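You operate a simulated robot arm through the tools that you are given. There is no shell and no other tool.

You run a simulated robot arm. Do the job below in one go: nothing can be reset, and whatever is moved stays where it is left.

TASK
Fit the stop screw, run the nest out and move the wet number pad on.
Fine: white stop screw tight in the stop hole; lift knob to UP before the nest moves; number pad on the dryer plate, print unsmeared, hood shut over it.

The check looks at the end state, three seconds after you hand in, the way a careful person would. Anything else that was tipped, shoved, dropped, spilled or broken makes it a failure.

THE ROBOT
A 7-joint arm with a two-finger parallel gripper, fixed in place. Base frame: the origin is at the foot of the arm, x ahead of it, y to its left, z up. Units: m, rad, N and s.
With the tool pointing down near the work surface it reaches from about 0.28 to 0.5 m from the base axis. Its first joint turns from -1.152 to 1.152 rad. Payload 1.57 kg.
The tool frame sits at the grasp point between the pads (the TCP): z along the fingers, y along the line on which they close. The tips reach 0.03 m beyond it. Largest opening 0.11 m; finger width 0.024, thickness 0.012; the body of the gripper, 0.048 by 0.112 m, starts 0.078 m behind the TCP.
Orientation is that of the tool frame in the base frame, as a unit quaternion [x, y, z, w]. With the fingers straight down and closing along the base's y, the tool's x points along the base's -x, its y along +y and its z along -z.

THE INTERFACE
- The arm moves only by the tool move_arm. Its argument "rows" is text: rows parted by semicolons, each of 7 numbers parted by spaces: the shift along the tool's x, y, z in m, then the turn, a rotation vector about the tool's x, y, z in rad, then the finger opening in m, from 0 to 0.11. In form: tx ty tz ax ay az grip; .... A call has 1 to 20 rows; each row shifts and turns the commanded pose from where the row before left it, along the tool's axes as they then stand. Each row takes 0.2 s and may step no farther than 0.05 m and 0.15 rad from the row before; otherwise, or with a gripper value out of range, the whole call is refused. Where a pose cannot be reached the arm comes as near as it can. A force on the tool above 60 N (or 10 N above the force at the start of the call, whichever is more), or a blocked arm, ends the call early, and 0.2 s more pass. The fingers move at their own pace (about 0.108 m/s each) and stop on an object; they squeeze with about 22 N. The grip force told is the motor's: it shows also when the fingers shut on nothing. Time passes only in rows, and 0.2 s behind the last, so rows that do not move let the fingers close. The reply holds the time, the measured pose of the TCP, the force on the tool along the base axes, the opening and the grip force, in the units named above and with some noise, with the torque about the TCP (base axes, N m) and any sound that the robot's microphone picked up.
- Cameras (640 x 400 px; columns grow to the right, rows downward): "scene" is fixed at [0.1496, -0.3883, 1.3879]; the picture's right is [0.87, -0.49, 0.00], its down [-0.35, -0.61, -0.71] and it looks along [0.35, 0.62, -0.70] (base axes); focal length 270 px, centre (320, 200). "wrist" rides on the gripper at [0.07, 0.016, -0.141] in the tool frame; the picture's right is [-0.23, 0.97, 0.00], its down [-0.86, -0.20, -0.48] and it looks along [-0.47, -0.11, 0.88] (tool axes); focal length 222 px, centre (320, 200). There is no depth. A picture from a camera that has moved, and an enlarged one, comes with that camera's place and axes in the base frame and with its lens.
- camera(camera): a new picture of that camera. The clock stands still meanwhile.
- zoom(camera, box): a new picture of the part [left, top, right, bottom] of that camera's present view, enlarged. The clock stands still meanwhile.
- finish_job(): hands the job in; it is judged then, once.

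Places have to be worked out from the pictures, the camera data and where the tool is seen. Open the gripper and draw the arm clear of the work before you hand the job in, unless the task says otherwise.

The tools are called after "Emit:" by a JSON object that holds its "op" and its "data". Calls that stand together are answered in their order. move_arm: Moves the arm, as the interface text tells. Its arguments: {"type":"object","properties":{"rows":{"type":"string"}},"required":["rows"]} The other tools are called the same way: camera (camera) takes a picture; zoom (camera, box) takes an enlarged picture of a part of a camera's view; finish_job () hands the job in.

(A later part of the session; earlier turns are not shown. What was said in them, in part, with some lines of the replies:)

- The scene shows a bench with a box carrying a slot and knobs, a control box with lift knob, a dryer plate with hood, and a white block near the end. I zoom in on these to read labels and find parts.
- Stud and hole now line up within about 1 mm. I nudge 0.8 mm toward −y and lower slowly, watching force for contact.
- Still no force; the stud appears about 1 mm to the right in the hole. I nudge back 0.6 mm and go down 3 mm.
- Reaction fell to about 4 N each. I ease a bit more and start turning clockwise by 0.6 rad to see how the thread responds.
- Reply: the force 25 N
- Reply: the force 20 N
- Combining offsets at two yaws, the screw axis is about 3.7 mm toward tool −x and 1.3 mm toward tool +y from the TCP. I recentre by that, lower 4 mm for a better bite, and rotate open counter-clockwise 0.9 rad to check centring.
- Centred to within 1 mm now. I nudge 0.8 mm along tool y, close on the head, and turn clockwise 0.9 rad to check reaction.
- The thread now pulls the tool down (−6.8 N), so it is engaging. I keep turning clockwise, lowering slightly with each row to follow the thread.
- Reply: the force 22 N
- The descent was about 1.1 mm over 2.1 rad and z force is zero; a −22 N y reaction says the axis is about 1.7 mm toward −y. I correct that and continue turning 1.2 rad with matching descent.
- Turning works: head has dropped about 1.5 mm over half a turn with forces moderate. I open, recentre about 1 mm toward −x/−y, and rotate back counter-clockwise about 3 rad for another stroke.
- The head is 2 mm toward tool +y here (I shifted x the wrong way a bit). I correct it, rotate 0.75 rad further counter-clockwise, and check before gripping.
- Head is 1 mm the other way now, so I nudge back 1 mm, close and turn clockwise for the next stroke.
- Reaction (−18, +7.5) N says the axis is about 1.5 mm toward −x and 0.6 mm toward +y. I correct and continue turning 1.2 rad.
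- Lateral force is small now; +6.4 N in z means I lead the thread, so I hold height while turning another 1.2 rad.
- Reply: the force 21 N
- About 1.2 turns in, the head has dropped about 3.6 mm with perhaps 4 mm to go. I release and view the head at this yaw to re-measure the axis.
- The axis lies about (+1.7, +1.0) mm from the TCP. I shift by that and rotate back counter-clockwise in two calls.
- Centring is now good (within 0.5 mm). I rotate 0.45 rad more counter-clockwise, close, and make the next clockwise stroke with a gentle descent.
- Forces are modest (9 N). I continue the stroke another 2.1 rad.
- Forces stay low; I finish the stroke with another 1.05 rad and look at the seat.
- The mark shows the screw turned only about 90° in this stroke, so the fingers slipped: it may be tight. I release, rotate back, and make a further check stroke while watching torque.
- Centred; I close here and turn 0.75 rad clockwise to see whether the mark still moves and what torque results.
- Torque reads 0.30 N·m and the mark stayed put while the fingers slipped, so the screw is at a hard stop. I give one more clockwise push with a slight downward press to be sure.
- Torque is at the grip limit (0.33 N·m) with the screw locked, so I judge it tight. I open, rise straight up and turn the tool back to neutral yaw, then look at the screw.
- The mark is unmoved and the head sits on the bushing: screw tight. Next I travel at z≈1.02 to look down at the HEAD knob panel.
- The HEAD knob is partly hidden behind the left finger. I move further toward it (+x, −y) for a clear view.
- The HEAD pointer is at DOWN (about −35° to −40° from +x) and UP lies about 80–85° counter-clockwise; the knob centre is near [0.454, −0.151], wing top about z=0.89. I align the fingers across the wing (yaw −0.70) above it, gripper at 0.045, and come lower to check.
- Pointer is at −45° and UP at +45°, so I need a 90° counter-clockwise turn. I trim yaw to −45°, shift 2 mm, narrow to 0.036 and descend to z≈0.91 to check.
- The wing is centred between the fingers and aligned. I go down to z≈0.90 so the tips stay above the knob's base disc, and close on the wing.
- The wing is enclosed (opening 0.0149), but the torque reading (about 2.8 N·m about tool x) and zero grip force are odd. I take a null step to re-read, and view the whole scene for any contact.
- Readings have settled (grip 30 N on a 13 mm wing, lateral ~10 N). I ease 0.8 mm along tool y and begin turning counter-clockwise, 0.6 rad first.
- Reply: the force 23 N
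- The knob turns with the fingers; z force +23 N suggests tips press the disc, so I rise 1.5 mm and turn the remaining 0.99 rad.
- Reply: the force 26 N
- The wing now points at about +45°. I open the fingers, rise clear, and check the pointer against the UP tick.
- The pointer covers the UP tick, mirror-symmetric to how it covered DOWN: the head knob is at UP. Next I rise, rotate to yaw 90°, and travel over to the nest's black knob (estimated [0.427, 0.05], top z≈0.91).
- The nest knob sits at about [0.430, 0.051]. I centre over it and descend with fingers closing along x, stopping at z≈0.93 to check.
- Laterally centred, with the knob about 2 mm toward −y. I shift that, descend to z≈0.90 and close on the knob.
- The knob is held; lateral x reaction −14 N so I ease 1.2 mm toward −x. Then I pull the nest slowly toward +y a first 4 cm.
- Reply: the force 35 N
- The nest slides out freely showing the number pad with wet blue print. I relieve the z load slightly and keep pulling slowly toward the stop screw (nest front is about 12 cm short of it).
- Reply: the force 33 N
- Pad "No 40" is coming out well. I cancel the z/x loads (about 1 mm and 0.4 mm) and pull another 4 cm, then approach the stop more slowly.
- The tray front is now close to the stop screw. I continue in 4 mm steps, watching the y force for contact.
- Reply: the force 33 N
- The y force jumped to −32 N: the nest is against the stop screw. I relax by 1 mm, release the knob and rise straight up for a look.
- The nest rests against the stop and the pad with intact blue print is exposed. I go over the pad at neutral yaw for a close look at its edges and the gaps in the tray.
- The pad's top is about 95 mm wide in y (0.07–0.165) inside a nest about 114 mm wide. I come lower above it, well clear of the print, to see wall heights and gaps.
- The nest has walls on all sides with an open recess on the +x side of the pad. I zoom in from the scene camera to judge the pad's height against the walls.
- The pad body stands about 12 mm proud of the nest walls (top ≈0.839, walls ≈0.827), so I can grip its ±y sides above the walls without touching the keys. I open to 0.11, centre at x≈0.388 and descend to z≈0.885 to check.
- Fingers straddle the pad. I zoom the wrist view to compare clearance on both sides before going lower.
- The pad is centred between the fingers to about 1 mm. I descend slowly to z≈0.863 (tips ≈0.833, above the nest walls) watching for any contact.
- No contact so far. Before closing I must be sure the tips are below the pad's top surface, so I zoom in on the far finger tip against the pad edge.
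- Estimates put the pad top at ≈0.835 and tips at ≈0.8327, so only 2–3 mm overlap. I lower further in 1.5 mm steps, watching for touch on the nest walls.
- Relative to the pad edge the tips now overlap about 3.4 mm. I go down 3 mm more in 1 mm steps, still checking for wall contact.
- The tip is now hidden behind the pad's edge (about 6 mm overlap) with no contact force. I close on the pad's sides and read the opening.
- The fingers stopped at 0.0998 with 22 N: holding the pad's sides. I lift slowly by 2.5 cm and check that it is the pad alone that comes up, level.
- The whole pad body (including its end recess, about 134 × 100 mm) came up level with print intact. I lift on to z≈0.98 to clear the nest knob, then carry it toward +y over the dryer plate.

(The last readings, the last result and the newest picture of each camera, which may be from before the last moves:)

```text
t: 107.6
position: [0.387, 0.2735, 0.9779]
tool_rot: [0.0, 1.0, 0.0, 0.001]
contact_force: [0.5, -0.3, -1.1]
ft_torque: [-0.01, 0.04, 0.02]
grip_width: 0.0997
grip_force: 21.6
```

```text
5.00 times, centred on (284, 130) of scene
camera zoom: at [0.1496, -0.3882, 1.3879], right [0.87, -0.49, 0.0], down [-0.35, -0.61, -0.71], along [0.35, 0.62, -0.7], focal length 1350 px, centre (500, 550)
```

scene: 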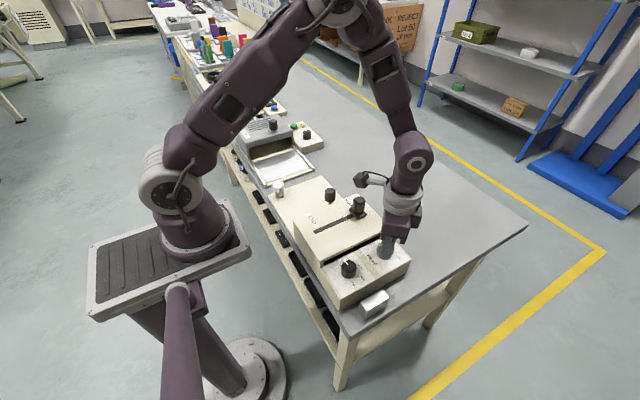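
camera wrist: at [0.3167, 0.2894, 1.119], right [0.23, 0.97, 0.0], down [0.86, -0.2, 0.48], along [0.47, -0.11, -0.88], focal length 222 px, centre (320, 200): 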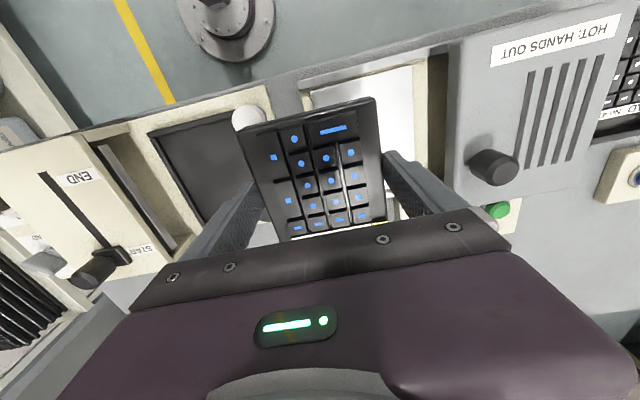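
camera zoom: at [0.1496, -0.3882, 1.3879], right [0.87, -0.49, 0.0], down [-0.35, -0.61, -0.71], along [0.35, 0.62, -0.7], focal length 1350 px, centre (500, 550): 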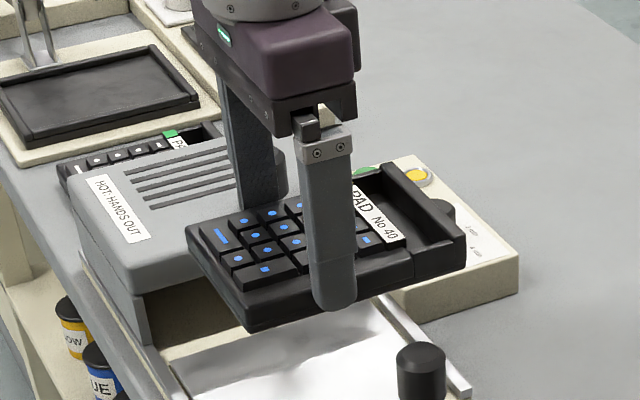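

The pad is held level with clean print. I zoom the wrist view to measure the plate edges and the hood's front before placing.

Emit:
{"op": "zoom", "data": {"camera": "wrist", "box": [290, 30, 530, 180]}}

Emit:
{"op": "zoom", "data": {"camera": "wrist", "box": [220, 90, 420, 215]}}

```text
2.67 times, centred on (410, 105) of wrist
camera zoom: at [0.3167, 0.2894, 1.119], right [0.23, 0.97, 0.0], down [0.86, -0.2, 0.48], along [0.47, -0.11, -0.88], focal length 592 px, centre (80, 453)
```

zoom: 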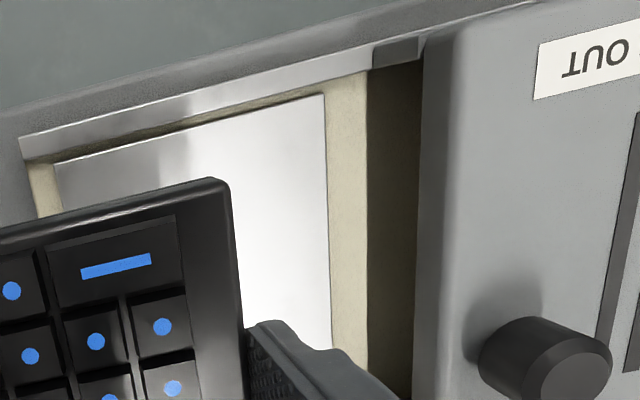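

```text
3.20 times, centred on (320, 152) of wrist
camera zoom: at [0.3167, 0.2894, 1.119], right [0.23, 0.97, 0.0], down [0.86, -0.2, 0.48], along [0.47, -0.11, -0.88], focal length 711 px, centre (320, 352)
```

zoom: 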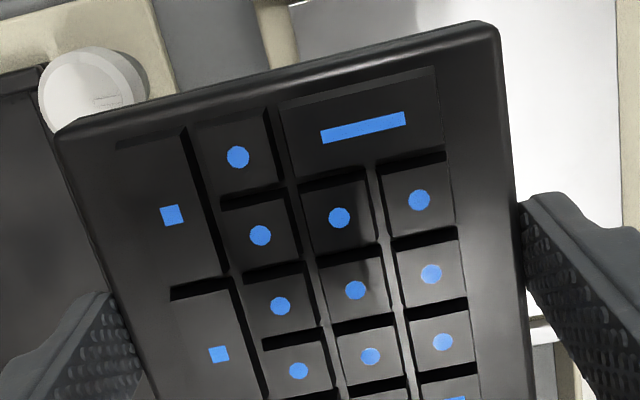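

The plate spans about x 0.327–0.477, y 0.2755–0.395 at z≈0.818; the hood front is at y≈0.408. I move the pad to be centred (TCP y≈0.331), then lower to about z=0.885 and look.

Emit:
{"op": "move_arm", "data": {"rows": "0 0.0195 0 0 0 0 0.08; 0 0.0195 0 0 0 0 0.08; 0 0.0185 0 0 0 0 0.08; 0 0 0 0 0 0 0.08; 0 0 0.02 0 0 0 0.08; 0 0 0.02 0 0 0 0.08; 0 0 0.02 0 0 0 0.08; 0 0 0.02 0 0 0 0.08; 0 0 0.01 0 0 0 0.08; 0 0 0 0 0 0 0.08"}}

Emit:
{"op": "camera", "data": {"camera": "wrist"}}

Emit:
{"op": "zoom", "data": {"camera": "scene", "box": [232, 110, 328, 170]}}

```text
t: 109.8
position: [0.3878, 0.3285, 0.8874]
tool_rot: [0.0, 1.0, -0.001, -0.001]
contact_force: [0.1, 0.1, -0.6]
ft_torque: [-0.03, 0.07, -0.02]
grip_width: 0.0999
grip_force: 21.8
```

```text
taken
camera wrist: at [0.3184, 0.3454, 1.0297], right [0.23, 0.97, 0.0], down [0.86, -0.2, 0.48], along [0.47, -0.11, -0.88], focal length 222 px, centre (320, 200)
```

wrist: 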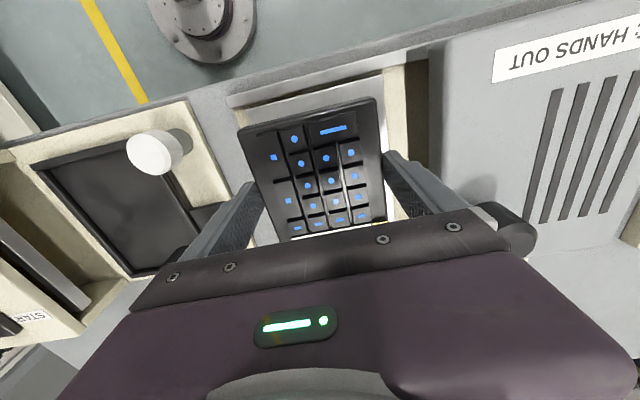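

```text
6.67 times, centred on (280, 140) of scene
camera zoom: at [0.1496, -0.3883, 1.3879], right [0.87, -0.49, 0.0], down [-0.35, -0.61, -0.71], along [0.35, 0.62, -0.7], focal length 1800 px, centre (587, 600)
```

zoom: 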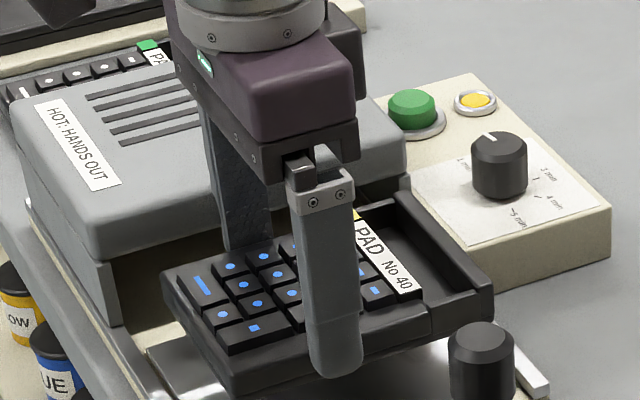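

The pad hovers over the plate, well aligned and clear of the hood. I lower 2 cm, then approach contact in 2 mm steps.

Emit:
{"op": "move_arm", "data": {"rows": "0 0 0.008 0 0 0 0.08; 0 0 0.007 0 0 0 0.08; 0 0 0.004 0 0 0 0.08; 0 0 0 0 0 0 0.08"}}

Emit:
{"op": "zoom", "data": {"camera": "scene", "box": [232, 120, 328, 180]}}

```text
t: 110.8
position: [0.3875, 0.3284, 0.8678]
tool_rot: [0.0, 1.0, 0.0, 0.0]
contact_force: [0.0, -0.8, -1.1]
ft_torque: [0.0, 0.07, 0.01]
grip_width: 0.0999
grip_force: 21.9
```

```text
6.67 times, centred on (280, 150) of scene
camera zoom: at [0.1496, -0.3883, 1.3879], right [0.87, -0.49, 0.0], down [-0.35, -0.61, -0.71], along [0.35, 0.62, -0.7], focal length 1800 px, centre (587, 533)
```

zoom: 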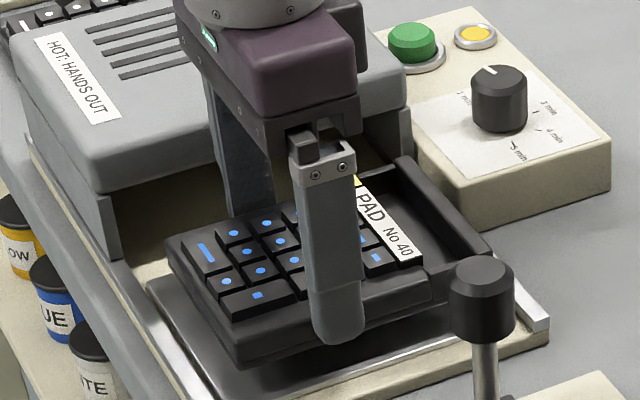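

Still about 1 cm above the plate. I continue lowering in 2 mm steps until contact is felt.

Emit:
{"op": "move_arm", "data": {"rows": "0 0 0.002 0 0 0 0.08; 0 0 0.002 0 0 0 0.08; 0 0 0.002 0 0 0 0.08; 0 0 0 0 0 0 0.08"}}

```text
t: 111.8
position: [0.3877, 0.3298, 0.8622]
tool_rot: [0.0, 1.0, 0.0, 0.0]
contact_force: [0.6, -0.3, -1.4]
ft_torque: [0.0, 0.04, -0.01]
grip_width: 0.0996
grip_force: 21.8
```

No contact yet (z force −1.4 N is just the pad's weight). I continue in 1 mm steps.

Emit:
{"op": "move_arm", "data": {"rows": "0 0 0.001 0 0 0 0.08; 0 0 0.001 0 0 0 0.08; 0 0 0 0 0 0 0.08"}}

Emit:
{"op": "zoom", "data": {"camera": "scene", "box": [248, 150, 296, 180]}}

```text
t: 112.6
position: [0.387, 0.3283, 0.8604]
tool_rot: [0.0, 1.0, 0.0, -0.001]
contact_force: [-0.6, 0.8, -0.8]
ft_torque: [-0.02, 0.06, -0.03]
grip_width: 0.0998
grip_force: 22.0
```

```text
13.33 times, centred on (272, 165) of scene
camera zoom: at [0.1496, -0.3883, 1.3879], right [0.87, -0.49, 0.0], down [-0.35, -0.61, -0.71], along [0.35, 0.62, -0.7], focal length 3600 px, centre (960, 667)
```

zoom: 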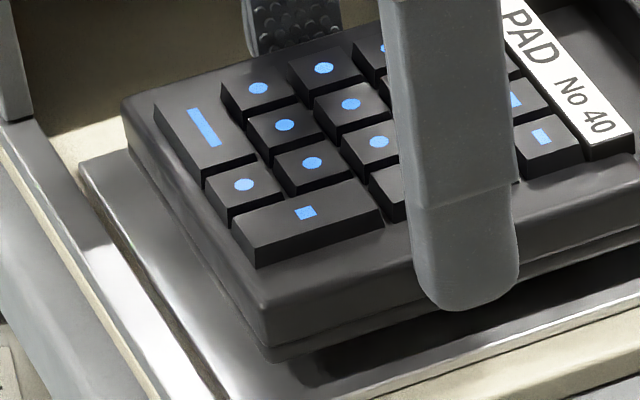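

The shadow shows a gap of a few mm still. I keep lowering 1 mm at a time.

Emit:
{"op": "move_arm", "data": {"rows": "0 0 0.001 0 0 0 0.08; 0 0 0.001 0 0 0 0.08; 0 0 0.001 0 0 0 0.08; 0 0 0 0 0 0 0.08"}}

Emit:
{"op": "zoom", "data": {"camera": "scene", "box": [248, 150, 296, 180]}}

```text
t: 113.6
position: [0.3864, 0.3292, 0.8581]
tool_rot: [0.0, 1.0, -0.001, 0.0]
contact_force: [-0.4, -0.4, -0.9]
ft_torque: [0.0, 0.04, 0.0]
grip_width: 0.0996
grip_force: 22.0
```

```text
13.33 times, centred on (272, 165) of scene
camera zoom: at [0.1496, -0.3883, 1.3879], right [0.87, -0.49, 0.0], down [-0.35, -0.61, -0.71], along [0.35, 0.62, -0.7], focal length 3600 px, centre (960, 667)
```

zoom: 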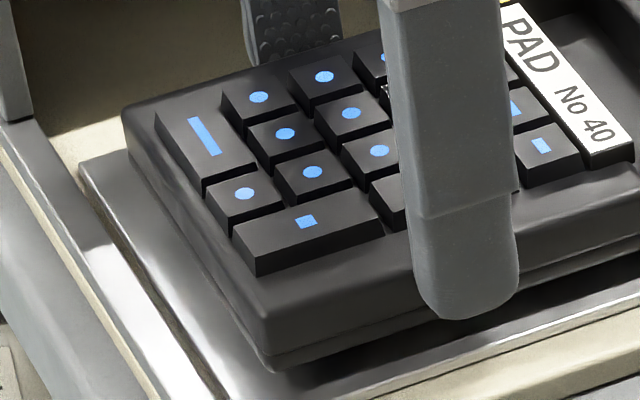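

Still hanging free (−0.9 N). I lower further in 1 mm steps.

Emit:
{"op": "move_arm", "data": {"rows": "0 0 0.001 0 0 0 0.08; 0 0 0.001 0 0 0 0.08; 0 0 0.001 0 0 0 0.08; 0 0 0 0 0 0 0.08"}}

Emit:
{"op": "zoom", "data": {"camera": "scene", "box": [248, 150, 296, 180]}}

```text
t: 114.6
position: [0.3868, 0.3306, 0.8544]
tool_rot: [0.001, 1.0, 0.0, 0.0]
contact_force: [0.3, 0.6, -1.3]
ft_torque: [-0.02, 0.07, -0.03]
grip_width: 0.0996
grip_force: 22.3
```

```text
13.33 times, centred on (272, 165) of scene
camera zoom: at [0.1496, -0.3883, 1.3879], right [0.87, -0.49, 0.0], down [-0.35, -0.61, -0.71], along [0.35, 0.62, -0.7], focal length 3600 px, centre (960, 667)
```

zoom: 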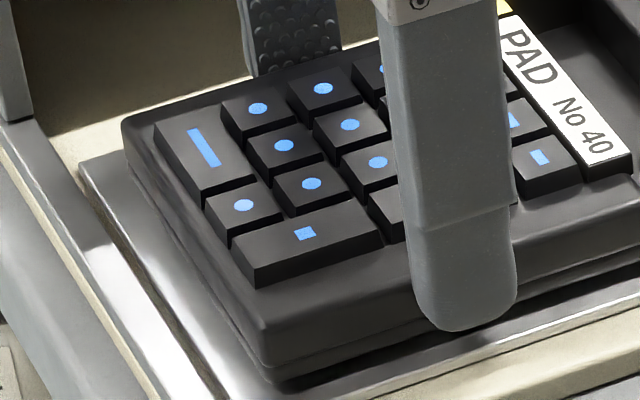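

The gap keeps shrinking, no contact yet. I continue with 1 mm steps.

Emit:
{"op": "move_arm", "data": {"rows": "0 0 0.001 0 0 0 0.08; 0 0 0.001 0 0 0 0.08; 0 0 0 0 0 0 0.08"}}

Emit:
{"op": "zoom", "data": {"camera": "scene", "box": [248, 150, 296, 180]}}

```text
t: 115.4
position: [0.3879, 0.3283, 0.8524]
tool_rot: [-0.001, 1.0, 0.0, 0.001]
contact_force: [-0.4, 0.1, -2.0]
ft_torque: [0.02, 0.04, -0.01]
grip_width: 0.0996
grip_force: 21.8
```

```text
13.33 times, centred on (272, 165) of scene
camera zoom: at [0.1496, -0.3883, 1.3879], right [0.87, -0.49, 0.0], down [-0.35, -0.61, -0.71], along [0.35, 0.62, -0.7], focal length 3600 px, centre (960, 667)
```

zoom: 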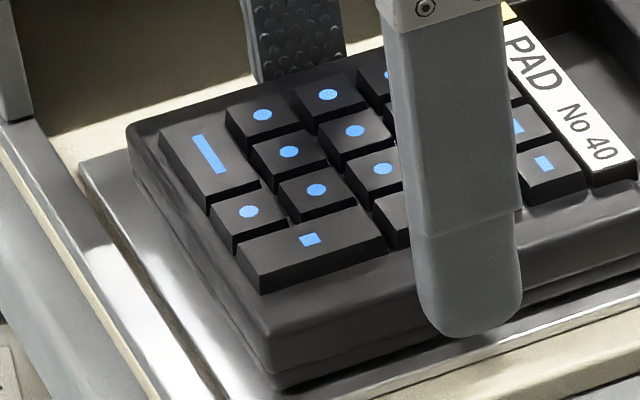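

Nearly down now; another two 1 mm steps while watching the force.

Emit:
{"op": "move_arm", "data": {"rows": "0 0 0.001 0 0 0 0.08; 0 0 0.001 0 0 0 0.08; 0 0 0 0 0 0 0.08"}}

Emit:
{"op": "zoom", "data": {"camera": "scene", "box": [248, 150, 296, 180]}}

```text
t: 116.2
position: [0.386, 0.3302, 0.8503]
tool_rot: [0.0, 1.0, 0.001, 0.001]
contact_force: [-2.1, 0.0, 17.5]
ft_torque: [-0.06, 0.2, -0.03]
grip_width: 0.0999
grip_force: 22.4
```

```text
13.33 times, centred on (272, 165) of scene
camera zoom: at [0.1494, -0.3885, 1.3879], right [0.87, -0.49, 0.0], down [-0.35, -0.61, -0.71], along [0.35, 0.62, -0.7], focal length 3600 px, centre (960, 667)
```

zoom: 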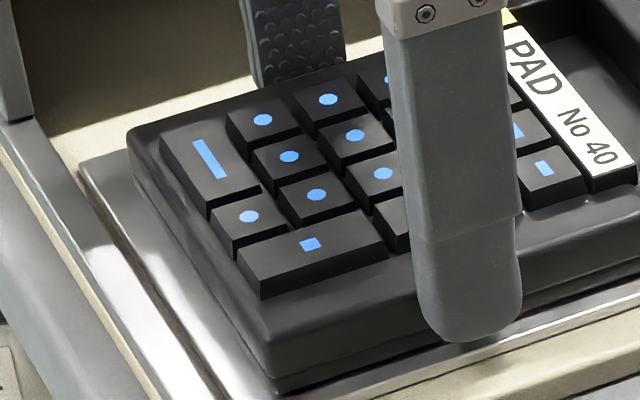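

Contact at +17.5 N: the pad is on the plate. I relieve 0.5 mm, open the fingers just a few millimetres per side, and rise straight up.

Emit:
{"op": "move_arm", "data": {"rows": "0 0 -0.0005 0 0 0 0.09; 0 0 0 0 0 0 0.103; 0 0 0 0 0 0 0.107; 0 0 0 0 0 0 0.107; 0 0 -0.004 0 0 0 0.107; 0 0 -0.008 0 0 0 0.107; 0 0 -0.02 0 0 0 0.107; 0 0 -0.03 0 0 0 0.107; 0 0 -0.03 0 0 0 0.107; 0 0 0 0 0 0 0.107"}}

Emit:
{"op": "camera", "data": {"camera": "wrist"}}

Emit:
{"op": "zoom", "data": {"camera": "scene", "box": [232, 110, 328, 170]}}

```text
t: 118.4
position: [0.3873, 0.3298, 0.944]
tool_rot: [-0.001, 1.0, 0.0, 0.001]
contact_force: [0.3, -0.7, -0.4]
ft_torque: [-0.02, 0.03, -0.03]
grip_width: 0.107
grip_force: 0.0
```

```text
taken
camera wrist: at [0.3173, 0.3464, 1.0856], right [0.23, 0.97, 0.0], down [0.86, -0.2, 0.48], along [0.47, -0.11, -0.88], focal length 222 px, centre (320, 200)
```

wrist: 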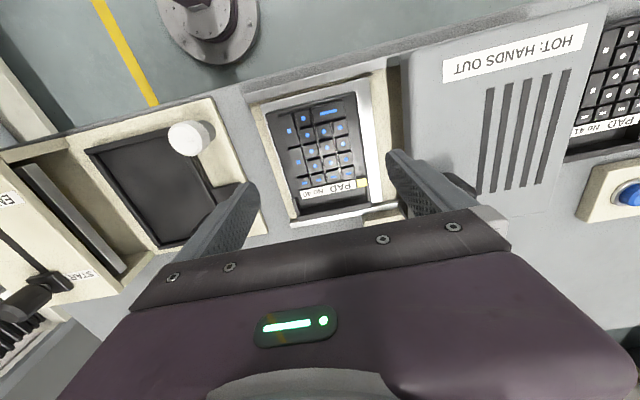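

```text
6.67 times, centred on (280, 140) of scene
camera zoom: at [0.1496, -0.3883, 1.3879], right [0.87, -0.49, 0.0], down [-0.35, -0.61, -0.71], along [0.35, 0.62, -0.7], focal length 1800 px, centre (587, 600)
```

zoom: 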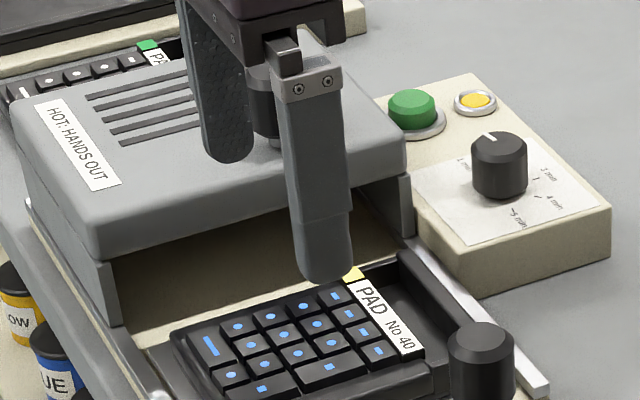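

The pad is on the plate. I zoom to check its position on the plate relative to the rails and hood side walls, and to locate the hood handle.

Emit:
{"op": "zoom", "data": {"camera": "wrist", "box": [230, 70, 430, 195]}}

Emit:
{"op": "zoom", "data": {"camera": "wrist", "box": [260, 150, 420, 250]}}

Emit:
{"op": "zoom", "data": {"camera": "scene", "box": [240, 125, 320, 175]}}

```text
3.20 times, centred on (330, 132) of wrist
camera zoom: at [0.3173, 0.3464, 1.0856], right [0.23, 0.97, 0.0], down [0.86, -0.2, 0.48], along [0.47, -0.11, -0.88], focal length 711 px, centre (288, 416)
```

zoom: 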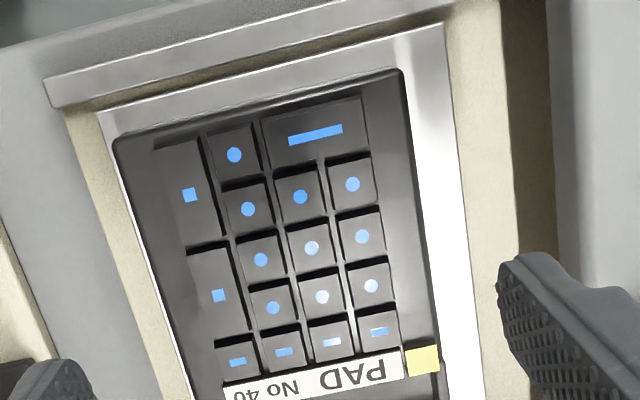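

```text
4.00 times, centred on (340, 200) of wrist
camera zoom: at [0.3173, 0.3464, 1.0856], right [0.23, 0.97, 0.0], down [0.86, -0.2, 0.48], along [0.47, -0.11, -0.88], focal length 888 px, centre (240, 200)
```

zoom: 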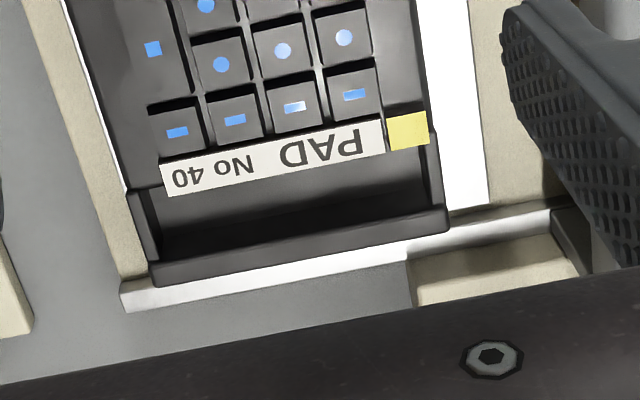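

```text
8.00 times, centred on (280, 150) of scene
camera zoom: at [0.1496, -0.3883, 1.3879], right [0.87, -0.49, 0.0], down [-0.35, -0.61, -0.71], along [0.35, 0.62, -0.7], focal length 2160 px, centre (640, 600)
```

zoom: 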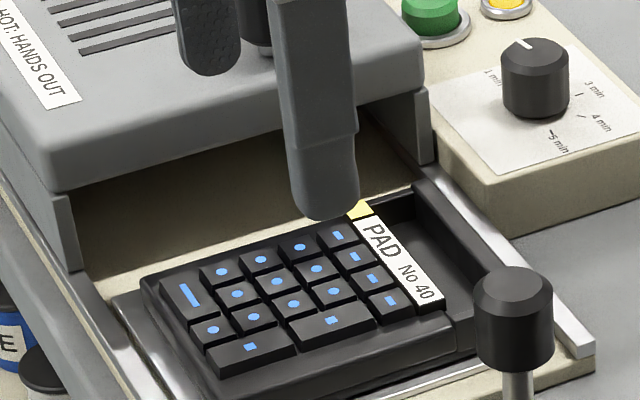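

The pad lies within the plate (x 0.336–0.478, y 0.281–0.380) with clearance to the rails. The hood handle triangulates to about [0.431, 0.443], top z≈0.92; I rise and move above it with opening 0.06.

Emit:
{"op": "move_arm", "data": {"rows": "0 0 -0.03 0 0 0 0.107; 0 0 -0.025 0 0 0 0.08; -0.0109 0.0283 0 0 0 0 0.06; -0.0109 0.0283 0 0 0 0 0.06; -0.0109 0.0283 0 0 0 0 0.06; -0.0109 0.0283 0 0 0 0 0.06; 0 0 0 0 0 0 0.06"}}

Emit:
{"op": "camera", "data": {"camera": "wrist"}}

Emit:
{"op": "zoom", "data": {"camera": "scene", "box": [220, 90, 348, 170]}}

```text
t: 120.0
position: [0.4307, 0.4426, 0.9968]
tool_rot: [-0.001, 1.0, 0.0, 0.0]
contact_force: [-0.4, -0.1, -0.7]
ft_torque: [0.0, 0.01, 0.0]
grip_width: 0.0601
grip_force: 0.0
```

```text
taken
camera wrist: at [0.3608, 0.4597, 1.1387], right [0.23, 0.97, 0.0], down [0.86, -0.2, 0.48], along [0.47, -0.11, -0.88], focal length 222 px, centre (320, 200)
```

wrist: 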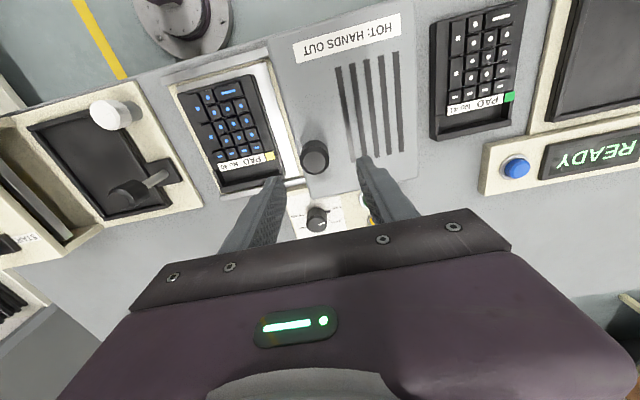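

```text
5.00 times, centred on (284, 130) of scene
camera zoom: at [0.1496, -0.3883, 1.3879], right [0.87, -0.49, 0.0], down [-0.35, -0.61, -0.71], along [0.35, 0.62, -0.7], focal length 1350 px, centre (500, 550)
```

zoom: 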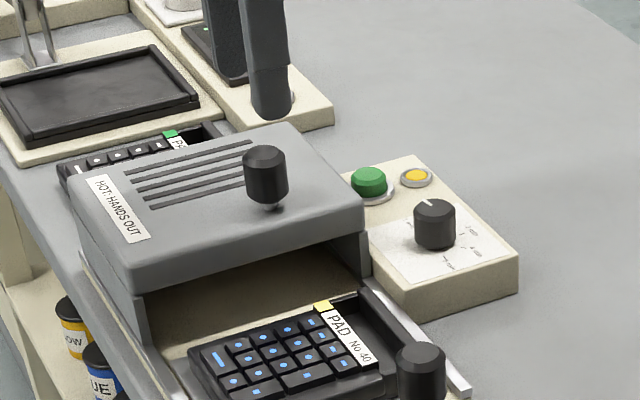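

The handle is about 4 mm short of the TCP in x and y. I correct and descend to z≈0.955 to verify.

Emit:
{"op": "move_arm", "data": {"rows": "0.0035 -0.0042 0.02 0 0 0 0.06; 0 0 0.02 0 0 0 0.06; 0 0 0 0 0 0 0.06"}}

Emit:
{"op": "zoom", "data": {"camera": "wrist", "box": [240, 120, 400, 220]}}

Emit:
{"op": "zoom", "data": {"camera": "scene", "box": [240, 90, 320, 140]}}

```text
t: 120.8
position: [0.4281, 0.4394, 0.9579]
tool_rot: [0.001, 1.0, 0.0, 0.0]
contact_force: [-0.3, 0.1, -0.9]
ft_torque: [-0.01, 0.01, 0.02]
grip_width: 0.0598
grip_force: 0.1
```

```text
4.00 times, centred on (320, 170) of wrist
camera zoom: at [0.3578, 0.455, 1.0988], right [0.23, 0.97, 0.0], down [0.85, -0.2, 0.48], along [0.47, -0.11, -0.88], focal length 888 px, centre (320, 320)
```

zoom: 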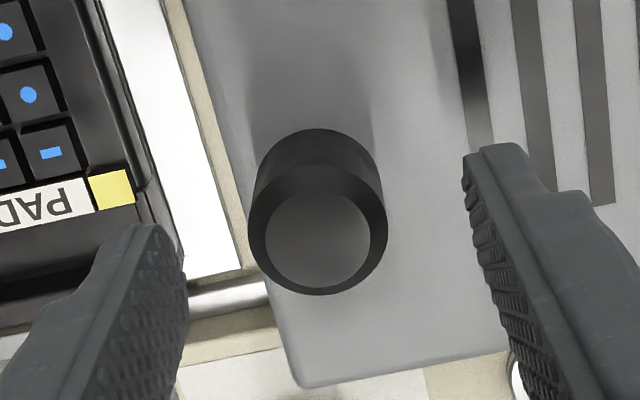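

```text
8.00 times, centred on (280, 115) of scene
camera zoom: at [0.1496, -0.3883, 1.3879], right [0.87, -0.49, 0.0], down [-0.35, -0.61, -0.71], along [0.35, 0.62, -0.7], focal length 2160 px, centre (640, 880)
```

zoom: 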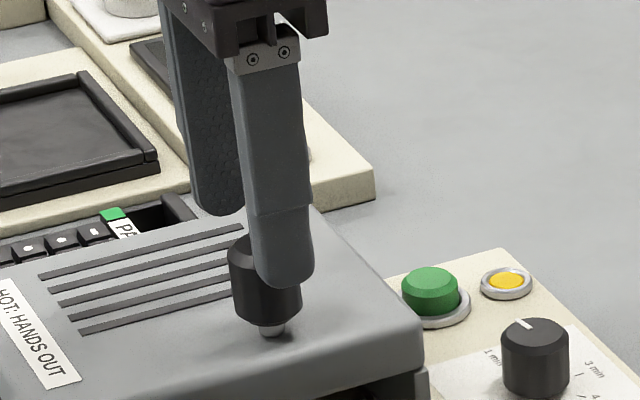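

The handle is centred in y. I descend to z≈0.927 (tips ≈0.897, above the hood top) and close on it.

Emit:
{"op": "move_arm", "data": {"rows": "-0.002 0 0.015 0 0 0 0.06; 0 0 0.015 0 0 0 0.06; 0 0 0 0 0 0 0.06; 0 0 0 0 0 0 0.04; 0 0 0 0 0 0 0.02; 0 0 0 0 0 0 0.015; 0 0 0 0 0 0 0.015"}}

Emit:
{"op": "zoom", "data": {"camera": "wrist", "box": [240, 120, 400, 220]}}

Emit:
{"op": "zoom", "data": {"camera": "scene", "box": [240, 90, 320, 140]}}

```text
t: 122.4
position: [0.4304, 0.4366, 0.9287]
tool_rot: [0.001, 1.0, -0.001, 0.0]
contact_force: [-1.4, -6.7, -1.5]
ft_torque: [0.49, -0.03, -0.03]
grip_width: 0.0295
grip_force: 39.6
```

```text
4.00 times, centred on (320, 170) of wrist
camera zoom: at [0.36, 0.4542, 1.0698], right [0.23, 0.97, 0.0], down [0.86, -0.2, 0.48], along [0.47, -0.11, -0.88], focal length 888 px, centre (320, 320)
```

zoom: 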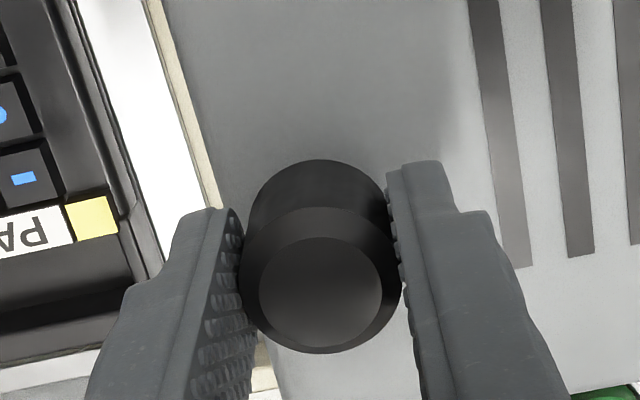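

```text
8.00 times, centred on (280, 115) of scene
camera zoom: at [0.1496, -0.3884, 1.3879], right [0.87, -0.49, 0.0], down [-0.35, -0.61, -0.71], along [0.35, 0.62, -0.7], focal length 2160 px, centre (640, 880)
```

zoom: 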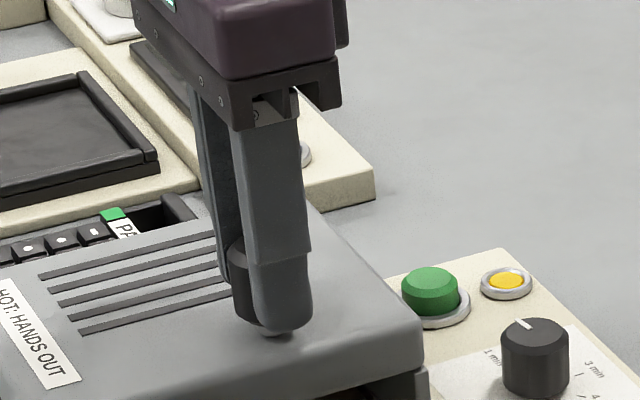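

The handle is gripped (0.0295, 40 N). I pull gently toward −y a first 2 cm and check that the hood slides along its rails.

Emit:
{"op": "move_arm", "data": {"rows": "0 -0.003 0 0 0 0 0.015; 0 -0.005 0 0 0 0 0.015; 0 -0.006 0 0 0 0 0.015; 0 -0.006 0 0 0 0 0.015; 0 0 0 0 0 0 0.015"}}

Emit:
{"op": "zoom", "data": {"camera": "scene", "box": [220, 90, 348, 170]}}

```text
t: 123.6
position: [0.4308, 0.4183, 0.9281]
tool_rot: [0.001, 1.0, 0.0, 0.0]
contact_force: [0.8, -0.5, 0.1]
ft_torque: [0.61, -0.73, 0.08]
grip_width: 0.0296
grip_force: 39.8
```

```text
5.00 times, centred on (284, 130) of scene
camera zoom: at [0.1496, -0.3883, 1.3879], right [0.87, -0.49, 0.0], down [-0.35, -0.61, -0.71], along [0.35, 0.62, -0.7], focal length 1350 px, centre (500, 550)
```

zoom: 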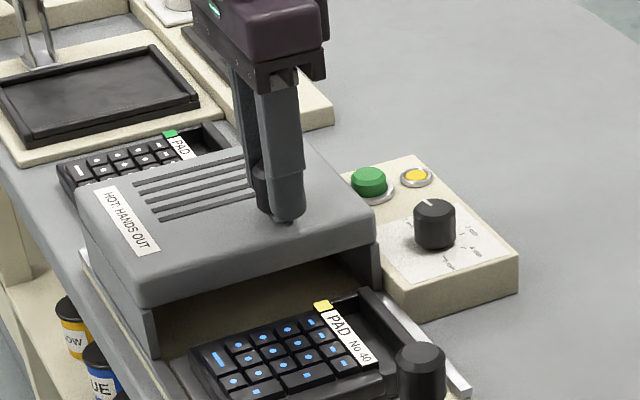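

The hood slides freely. I continue pulling 5 cm in slow steps, checking that nothing touches the pad.

Emit:
{"op": "move_arm", "data": {"rows": "0 -0.007 0 0 0 0 0.015; 0 -0.007 0 0 0 0 0.015; 0 -0.007 0 0 0 0 0.015; 0 -0.007 0 0 0 0 0.015; 0 -0.007 0 0 0 0 0.015; 0 -0.007 0 0 0 0 0.015; 0 0 0 0 0 0 0.015"}}

Emit:
{"op": "zoom", "data": {"camera": "scene", "box": [230, 100, 342, 170]}}

Emit:
{"op": "zoom", "data": {"camera": "wrist", "box": [120, 40, 360, 190]}}

```text
t: 125.2
position: [0.4307, 0.3762, 0.9287]
tool_rot: [0.0, 1.0, 0.0, -0.001]
contact_force: [-5.8, 1.3, 10.5]
ft_torque: [-0.4, 0.27, 0.04]
grip_width: 0.0295
grip_force: 38.9
```

```text
5.71 times, centred on (286, 135) of scene
camera zoom: at [0.1493, -0.3884, 1.3879], right [0.87, -0.49, 0.0], down [-0.35, -0.61, -0.71], along [0.35, 0.62, -0.7], focal length 1543 px, centre (514, 571)
```

zoom: 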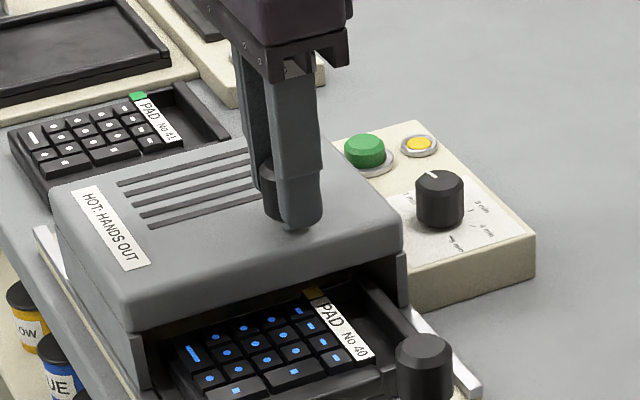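

```text
2.67 times, centred on (240, 115) of wrist
camera zoom: at [0.3601, 0.3927, 1.0699], right [0.23, 0.97, 0.0], down [0.86, -0.2, 0.48], along [0.46, -0.11, -0.88], focal length 592 px, centre (533, 427)
```

zoom: 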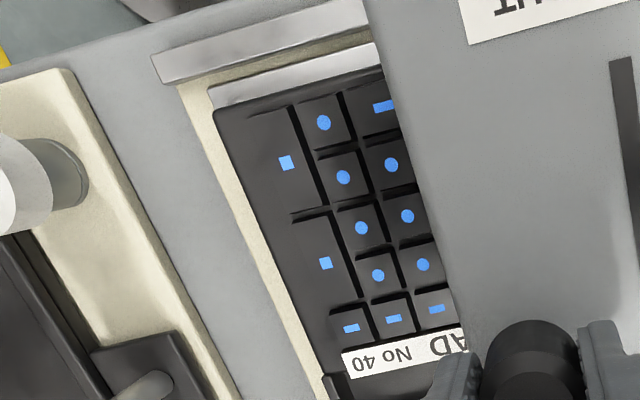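

Clean so far, the hood passes over the pad with clearance. I continue another 5.6 cm.

Emit:
{"op": "move_arm", "data": {"rows": "0 -0.007 -0.0003 0 0 0 0.015; 0 -0.007 0 0 0 0 0.015; 0 -0.007 0 0 0 0 0.015; 0 -0.007 0 0 0 0 0.015; 0 -0.007 0 0 0 0 0.015; 0 -0.007 0 0 0 0 0.015; 0 -0.006 0 0 0 0 0.015; 0 0 0 0 0 0 0.015"}}

Emit:
{"op": "zoom", "data": {"camera": "scene", "box": [230, 110, 342, 180]}}

Emit:
{"op": "zoom", "data": {"camera": "wrist", "box": [120, 40, 360, 190]}}

```text
t: 127.0
position: [0.4303, 0.3267, 0.9285]
tool_rot: [0.0, 1.0, 0.0, 0.0]
contact_force: [0.6, 1.3, -17.7]
ft_torque: [0.76, -0.64, -0.08]
grip_width: 0.0295
grip_force: 39.4
```

```text
5.71 times, centred on (286, 145) of scene
camera zoom: at [0.1499, -0.3881, 1.388], right [0.87, -0.49, 0.0], down [-0.35, -0.61, -0.71], along [0.35, 0.62, -0.7], focal length 1543 px, centre (514, 514)
```

zoom: 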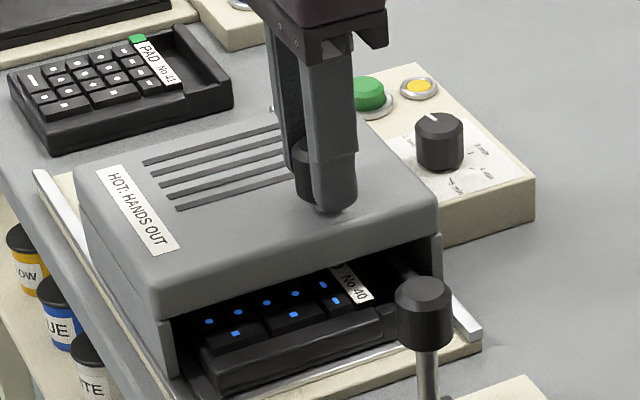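

```text
2.67 times, centred on (240, 115) of wrist
camera zoom: at [0.3599, 0.345, 1.0698], right [0.23, 0.97, 0.0], down [0.86, -0.2, 0.48], along [0.47, -0.11, -0.88], focal length 592 px, centre (533, 427)
```

zoom: 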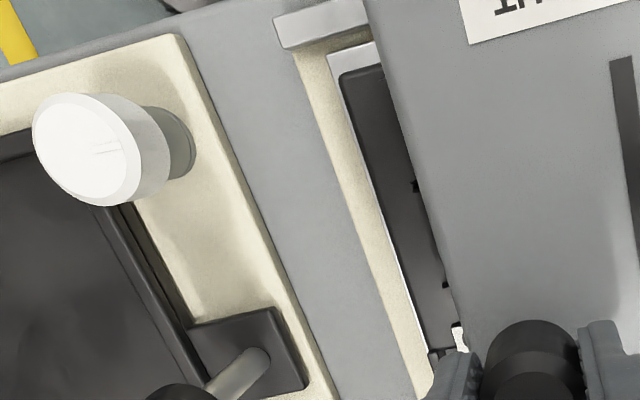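

The hood is about 3 cm from covering the pad fully. I continue in 5 mm steps until it meets its end stop.

Emit:
{"op": "move_arm", "data": {"rows": "0 -0.005 0.0005 0 0 0 0.015; 0 -0.005 0 0 0 0 0.015; 0 -0.005 0 0 0 0 0.015; 0 -0.005 0 0 0 0 0.015; 0 -0.004 0 0 0 0 0.015; 0 0 0 0 0 0 0.015"}}

Emit:
{"op": "zoom", "data": {"camera": "scene", "box": [230, 110, 342, 180]}}

Emit:
{"op": "zoom", "data": {"camera": "wrist", "box": [120, 40, 360, 190]}}

```text
t: 128.4
position: [0.4305, 0.3046, 0.9285]
tool_rot: [0.0, 1.0, 0.0, 0.001]
contact_force: [2.3, 1.6, 9.0]
ft_torque: [-0.57, -0.04, 0.02]
grip_width: 0.0292
grip_force: 39.3
```

```text
5.71 times, centred on (286, 145) of scene
camera zoom: at [0.1495, -0.3883, 1.3879], right [0.87, -0.49, 0.0], down [-0.35, -0.61, -0.71], along [0.35, 0.62, -0.7], focal length 1543 px, centre (514, 514)
```

zoom: 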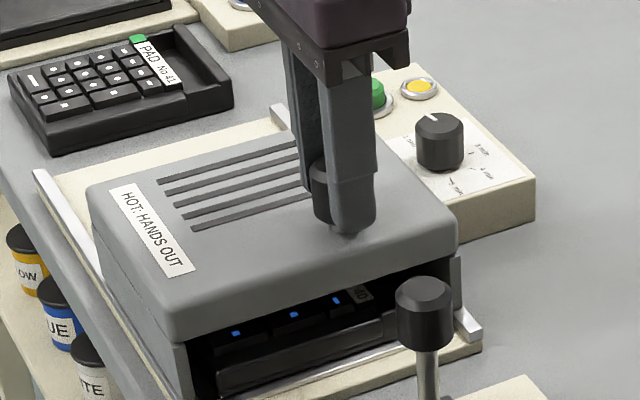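

```text
2.67 times, centred on (240, 115) of wrist
camera zoom: at [0.3596, 0.3212, 1.0698], right [0.23, 0.97, 0.0], down [0.85, -0.2, 0.48], along [0.47, -0.11, -0.88], focal length 592 px, centre (533, 427)
```

zoom: 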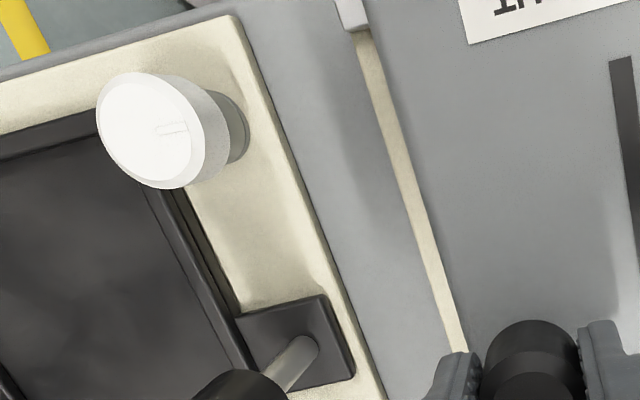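

Nearly shut and no stop felt yet. I continue in 3–4 mm steps to reach the end stop.

Emit:
{"op": "move_arm", "data": {"rows": "0 -0.004 0.0002 0 0 0 0.015; 0 -0.004 0 0 0 0 0.015; 0 -0.003 0 0 0 0 0.015; 0 0 0 0 0 0 0.015"}}

Emit:
{"op": "zoom", "data": {"camera": "scene", "box": [230, 110, 342, 180]}}

```text
t: 129.4
position: [0.4302, 0.2928, 0.9284]
tool_rot: [0.0, 1.0, 0.001, 0.001]
contact_force: [4.4, 0.4, 22.7]
ft_torque: [-0.52, 0.06, 0.03]
grip_width: 0.0292
grip_force: 39.4
```

```text
5.71 times, centred on (286, 145) of scene
camera zoom: at [0.1494, -0.3885, 1.3879], right [0.87, -0.49, 0.0], down [-0.35, -0.61, -0.71], along [0.35, 0.62, -0.7], focal length 1543 px, centre (514, 514)
```

zoom: 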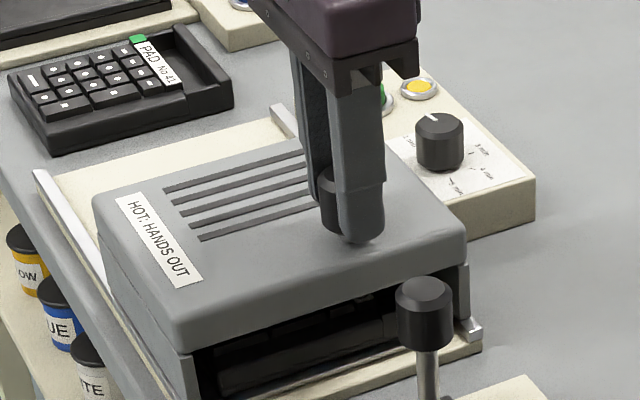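

Still sliding; z load of +23 N needs easing. I raise 0.7 mm and continue in 3 mm steps until the stop.

Emit:
{"op": "move_arm", "data": {"rows": "0 -0.002 -0.0007 0 0 0 0.015; 0 -0.003 0 0 0 0 0.015; 0 -0.003 0 0 0 0 0.015; 0 0 0 0 0 0 0.015"}}

Emit:
{"op": "zoom", "data": {"camera": "scene", "box": [230, 110, 342, 180]}}

Emit:
{"op": "zoom", "data": {"camera": "wrist", "box": [120, 40, 360, 190]}}

```text
t: 130.4
position: [0.4307, 0.286, 0.9272]
tool_rot: [0.0, 1.0, 0.002, 0.002]
contact_force: [12.8, 19.5, 11.9]
ft_torque: [-0.1, -0.1, -0.23]
grip_width: 0.0294
grip_force: 38.8
```

```text
5.71 times, centred on (286, 145) of scene
camera zoom: at [0.1498, -0.3878, 1.388], right [0.87, -0.49, 0.0], down [-0.35, -0.61, -0.71], along [0.35, 0.62, -0.7], focal length 1543 px, centre (514, 514)
```

zoom: 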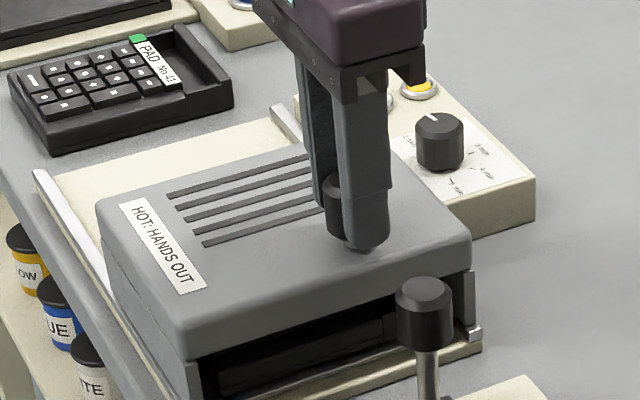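

```text
2.67 times, centred on (240, 115) of wrist
camera zoom: at [0.3594, 0.3031, 1.0696], right [0.23, 0.97, 0.0], down [0.85, -0.2, 0.48], along [0.47, -0.1, -0.88], focal length 592 px, centre (533, 427)
```

zoom: 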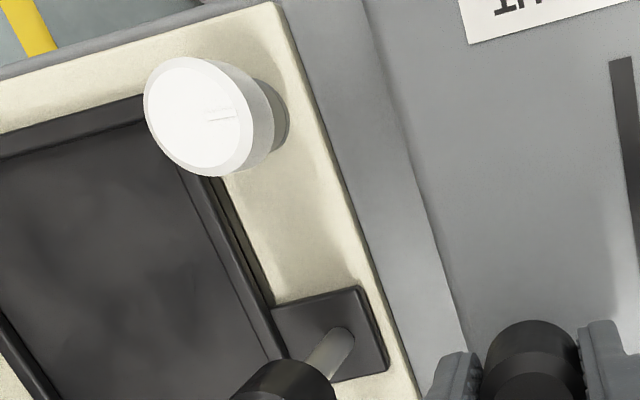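

The y force rose to +19.5 N: end stop reached. I press 1 mm more to confirm it is a firm stop.

Emit:
{"op": "move_arm", "data": {"rows": "0 -0.001 0 0 0 0 0.015; 0 0 0 0 0 0 0.015"}}

```text
t: 131.0
position: [0.4298, 0.2868, 0.929]
tool_rot: [-0.001, 1.0, 0.003, 0.002]
contact_force: [10.2, 30.2, 3.9]
ft_torque: [-0.12, 0.06, -0.02]
grip_width: 0.0296
grip_force: 39.0
```

Firm stop (30 N, no further motion): the hood is shut. I relax the load, open the fingers and rise straight up.

Emit:
{"op": "move_arm", "data": {"rows": "-0.0003 0.0012 0 0 0 0 0.015; 0 0 0 0 0 0 0.05; 0 0 0 0 0 0 0.06; 0 0 -0.02 0 0 0 0.06; 0 0 -0.04 0 0 0 0.06; 0 0 -0.04 0 0 0 0.06; 0 0 -0.04 0 0 0 0.06; 0 0 0 0 0 0 0.06"}}

Emit:
{"op": "camera", "data": {"camera": "wrist"}}

Emit:
{"op": "camera", "data": {"camera": "scene"}}

Emit:
{"op": "zoom", "data": {"camera": "scene", "box": [230, 110, 342, 180]}}

```text
t: 132.8
position: [0.4291, 0.2872, 1.069]
tool_rot: [0.0, 1.0, 0.0, 0.0]
contact_force: [-0.5, 0.1, -0.3]
ft_torque: [0.01, 0.01, -0.03]
grip_width: 0.06
grip_force: 0.0
```

```text
taken
camera wrist: at [0.3595, 0.3045, 1.2105], right [0.23, 0.97, 0.0], down [0.85, -0.2, 0.48], along [0.47, -0.11, -0.88], focal length 222 px, centre (320, 200)
```

wrist: 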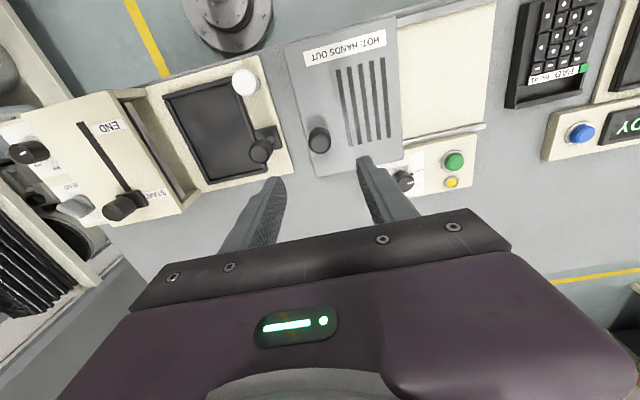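

```text
taken
```

scene: 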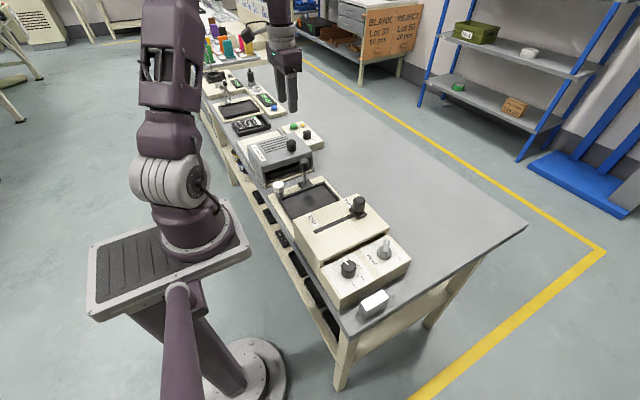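

```text
5.71 times, centred on (286, 145) of scene
camera zoom: at [0.1496, -0.3883, 1.3879], right [0.87, -0.49, 0.0], down [-0.35, -0.61, -0.71], along [0.35, 0.62, -0.7], focal length 1543 px, centre (514, 514)
```

zoom: 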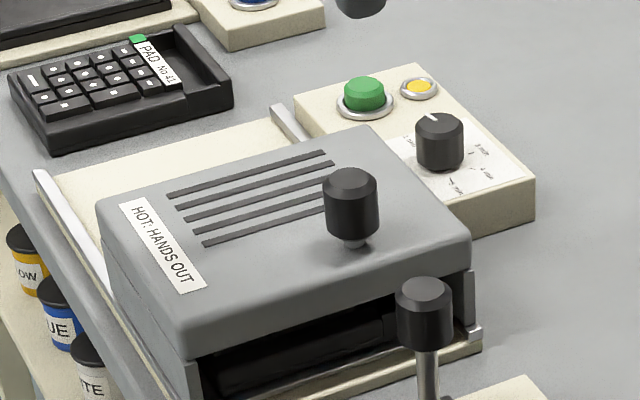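

Everything is in place: hood shut, pad inside. I zoom for final checks on the screw mark, HEAD pointer, pad under the hood and surroundings.

Emit:
{"op": "zoom", "data": {"camera": "scene", "box": [256, 150, 320, 190]}}

Emit:
{"op": "zoom", "data": {"camera": "scene", "box": [263, 178, 295, 198]}}

Emit:
{"op": "zoom", "data": {"camera": "scene", "box": [330, 220, 426, 280]}}

```text
10.00 times, centred on (288, 170) of scene
camera zoom: at [0.1496, -0.3883, 1.3879], right [0.87, -0.49, 0.0], down [-0.35, -0.61, -0.71], along [0.35, 0.62, -0.7], focal length 2700 px, centre (640, 500)
```

zoom: 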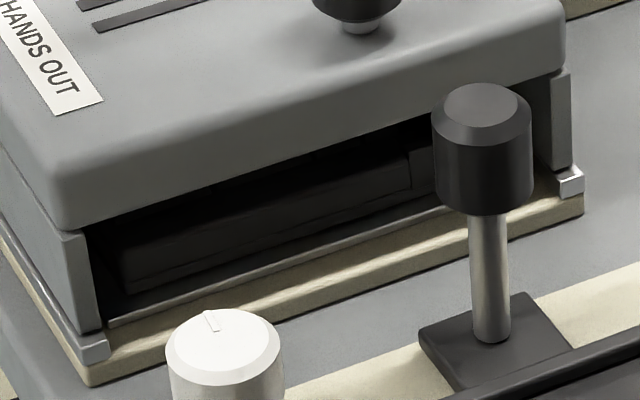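

```text
16.00 times, centred on (279, 188) of scene
camera zoom: at [0.1496, -0.3883, 1.3879], right [0.87, -0.49, 0.0], down [-0.35, -0.61, -0.71], along [0.35, 0.62, -0.7], focal length 4320 px, centre (976, 392)
```

zoom: 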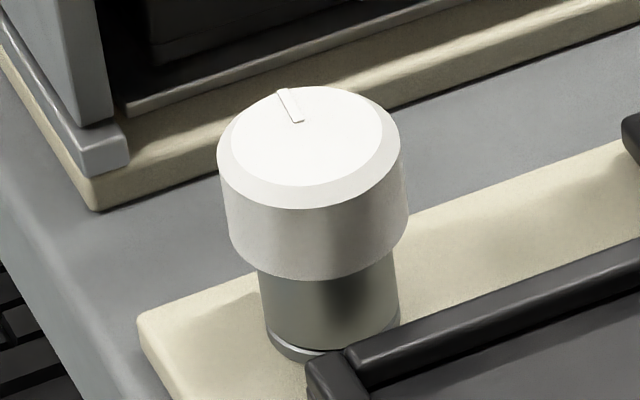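

```text
6.67 times, centred on (378, 250) of scene
camera zoom: at [0.1496, -0.3883, 1.3879], right [0.87, -0.49, 0.0], down [-0.35, -0.61, -0.71], along [0.35, 0.62, -0.7], focal length 1800 px, centre (-67, -133)
```

zoom: 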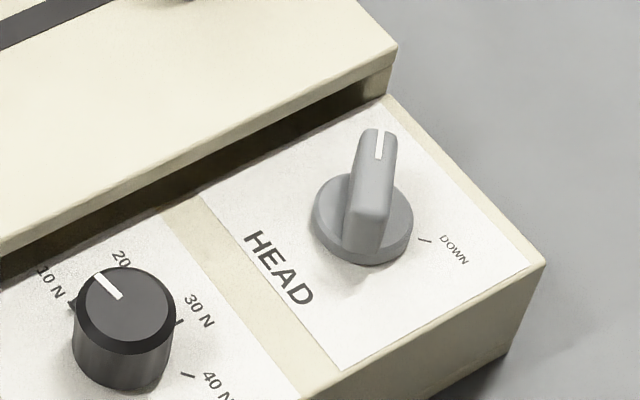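

The screw mark is unchanged, HEAD points to UP, the pad sits on the plate under the shut hood and nothing else moved. I open fully and draw the arm back up near its starting pose.

Emit:
{"op": "move_arm", "data": {"rows": "0 0 -0.035 0 0 0 0.11; 0 0 -0.035 0 0 0 0.11; 0.03 -0.01 0 0 0 0 0.11; 0.03 -0.01 0 0 0 0 0.11; 0.03 -0.01 0 0 0 0 0.11; 0.03 -0.01 0 0 0 0 0.11; 0.03 -0.01 0 0 0 0 0.11; 0 0 0 0 0 0 0.11"}}

Emit:
{"op": "camera", "data": {"camera": "scene"}}

```text
t: 134.6
position: [0.2778, 0.2354, 1.1374]
tool_rot: [0.0, 1.0, 0.001, 0.001]
contact_force: [0.5, 0.5, -0.2]
ft_torque: [0.01, 0.0, 0.01]
grip_width: 0.1102
grip_force: 0.0
```

```text
taken
```

scene: 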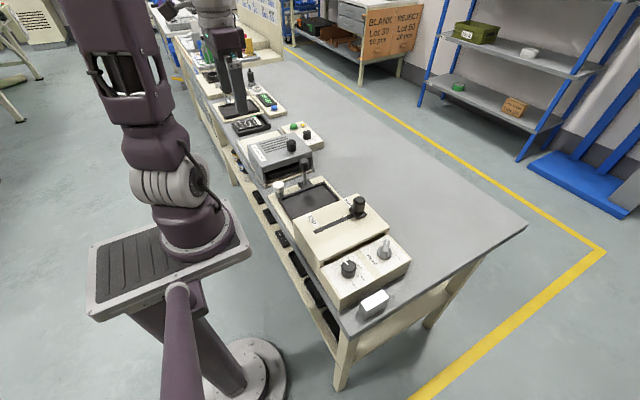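

The arm is clear with the gripper open, and the scene shows the finished state: stop screw tight, head UP, nest out at the stop, pad on the dryer plate with the hood shut. I hand the job in.

Emit:
{"op": "finish_job", "data": {}}

```text
The job is handed in.
```

The job is done and handed in. I haven't seen a result from the check.

- **Stop screw:** It sits in the stop hole and is tight. On the last turns it resisted at about 0.3 N·m and the fingers slipped on the head without turning it. Judged from pictures alone, there may be a gap of about 3 mm between the screw head and the bushing. I went by the torque.
- **Lift knob:** I turned it from DOWN to UP before moving the nest. In the final pictures the pointer lines up with the UP mark.
- **Nest:** I pulled it out until it met the stop, and left it there.
- **Number pad (No 40):** I lifted it by its side edges, so nothing touched the print. It lies on the dryer plate, and the blue print looked clean in the last clear view before the hood went over it.
- **Hood:** It is shut over the pad, up against its end stop.

I saw nothing else on the bench tipped or moved. The gripper is open and the arm is back near its starting position.
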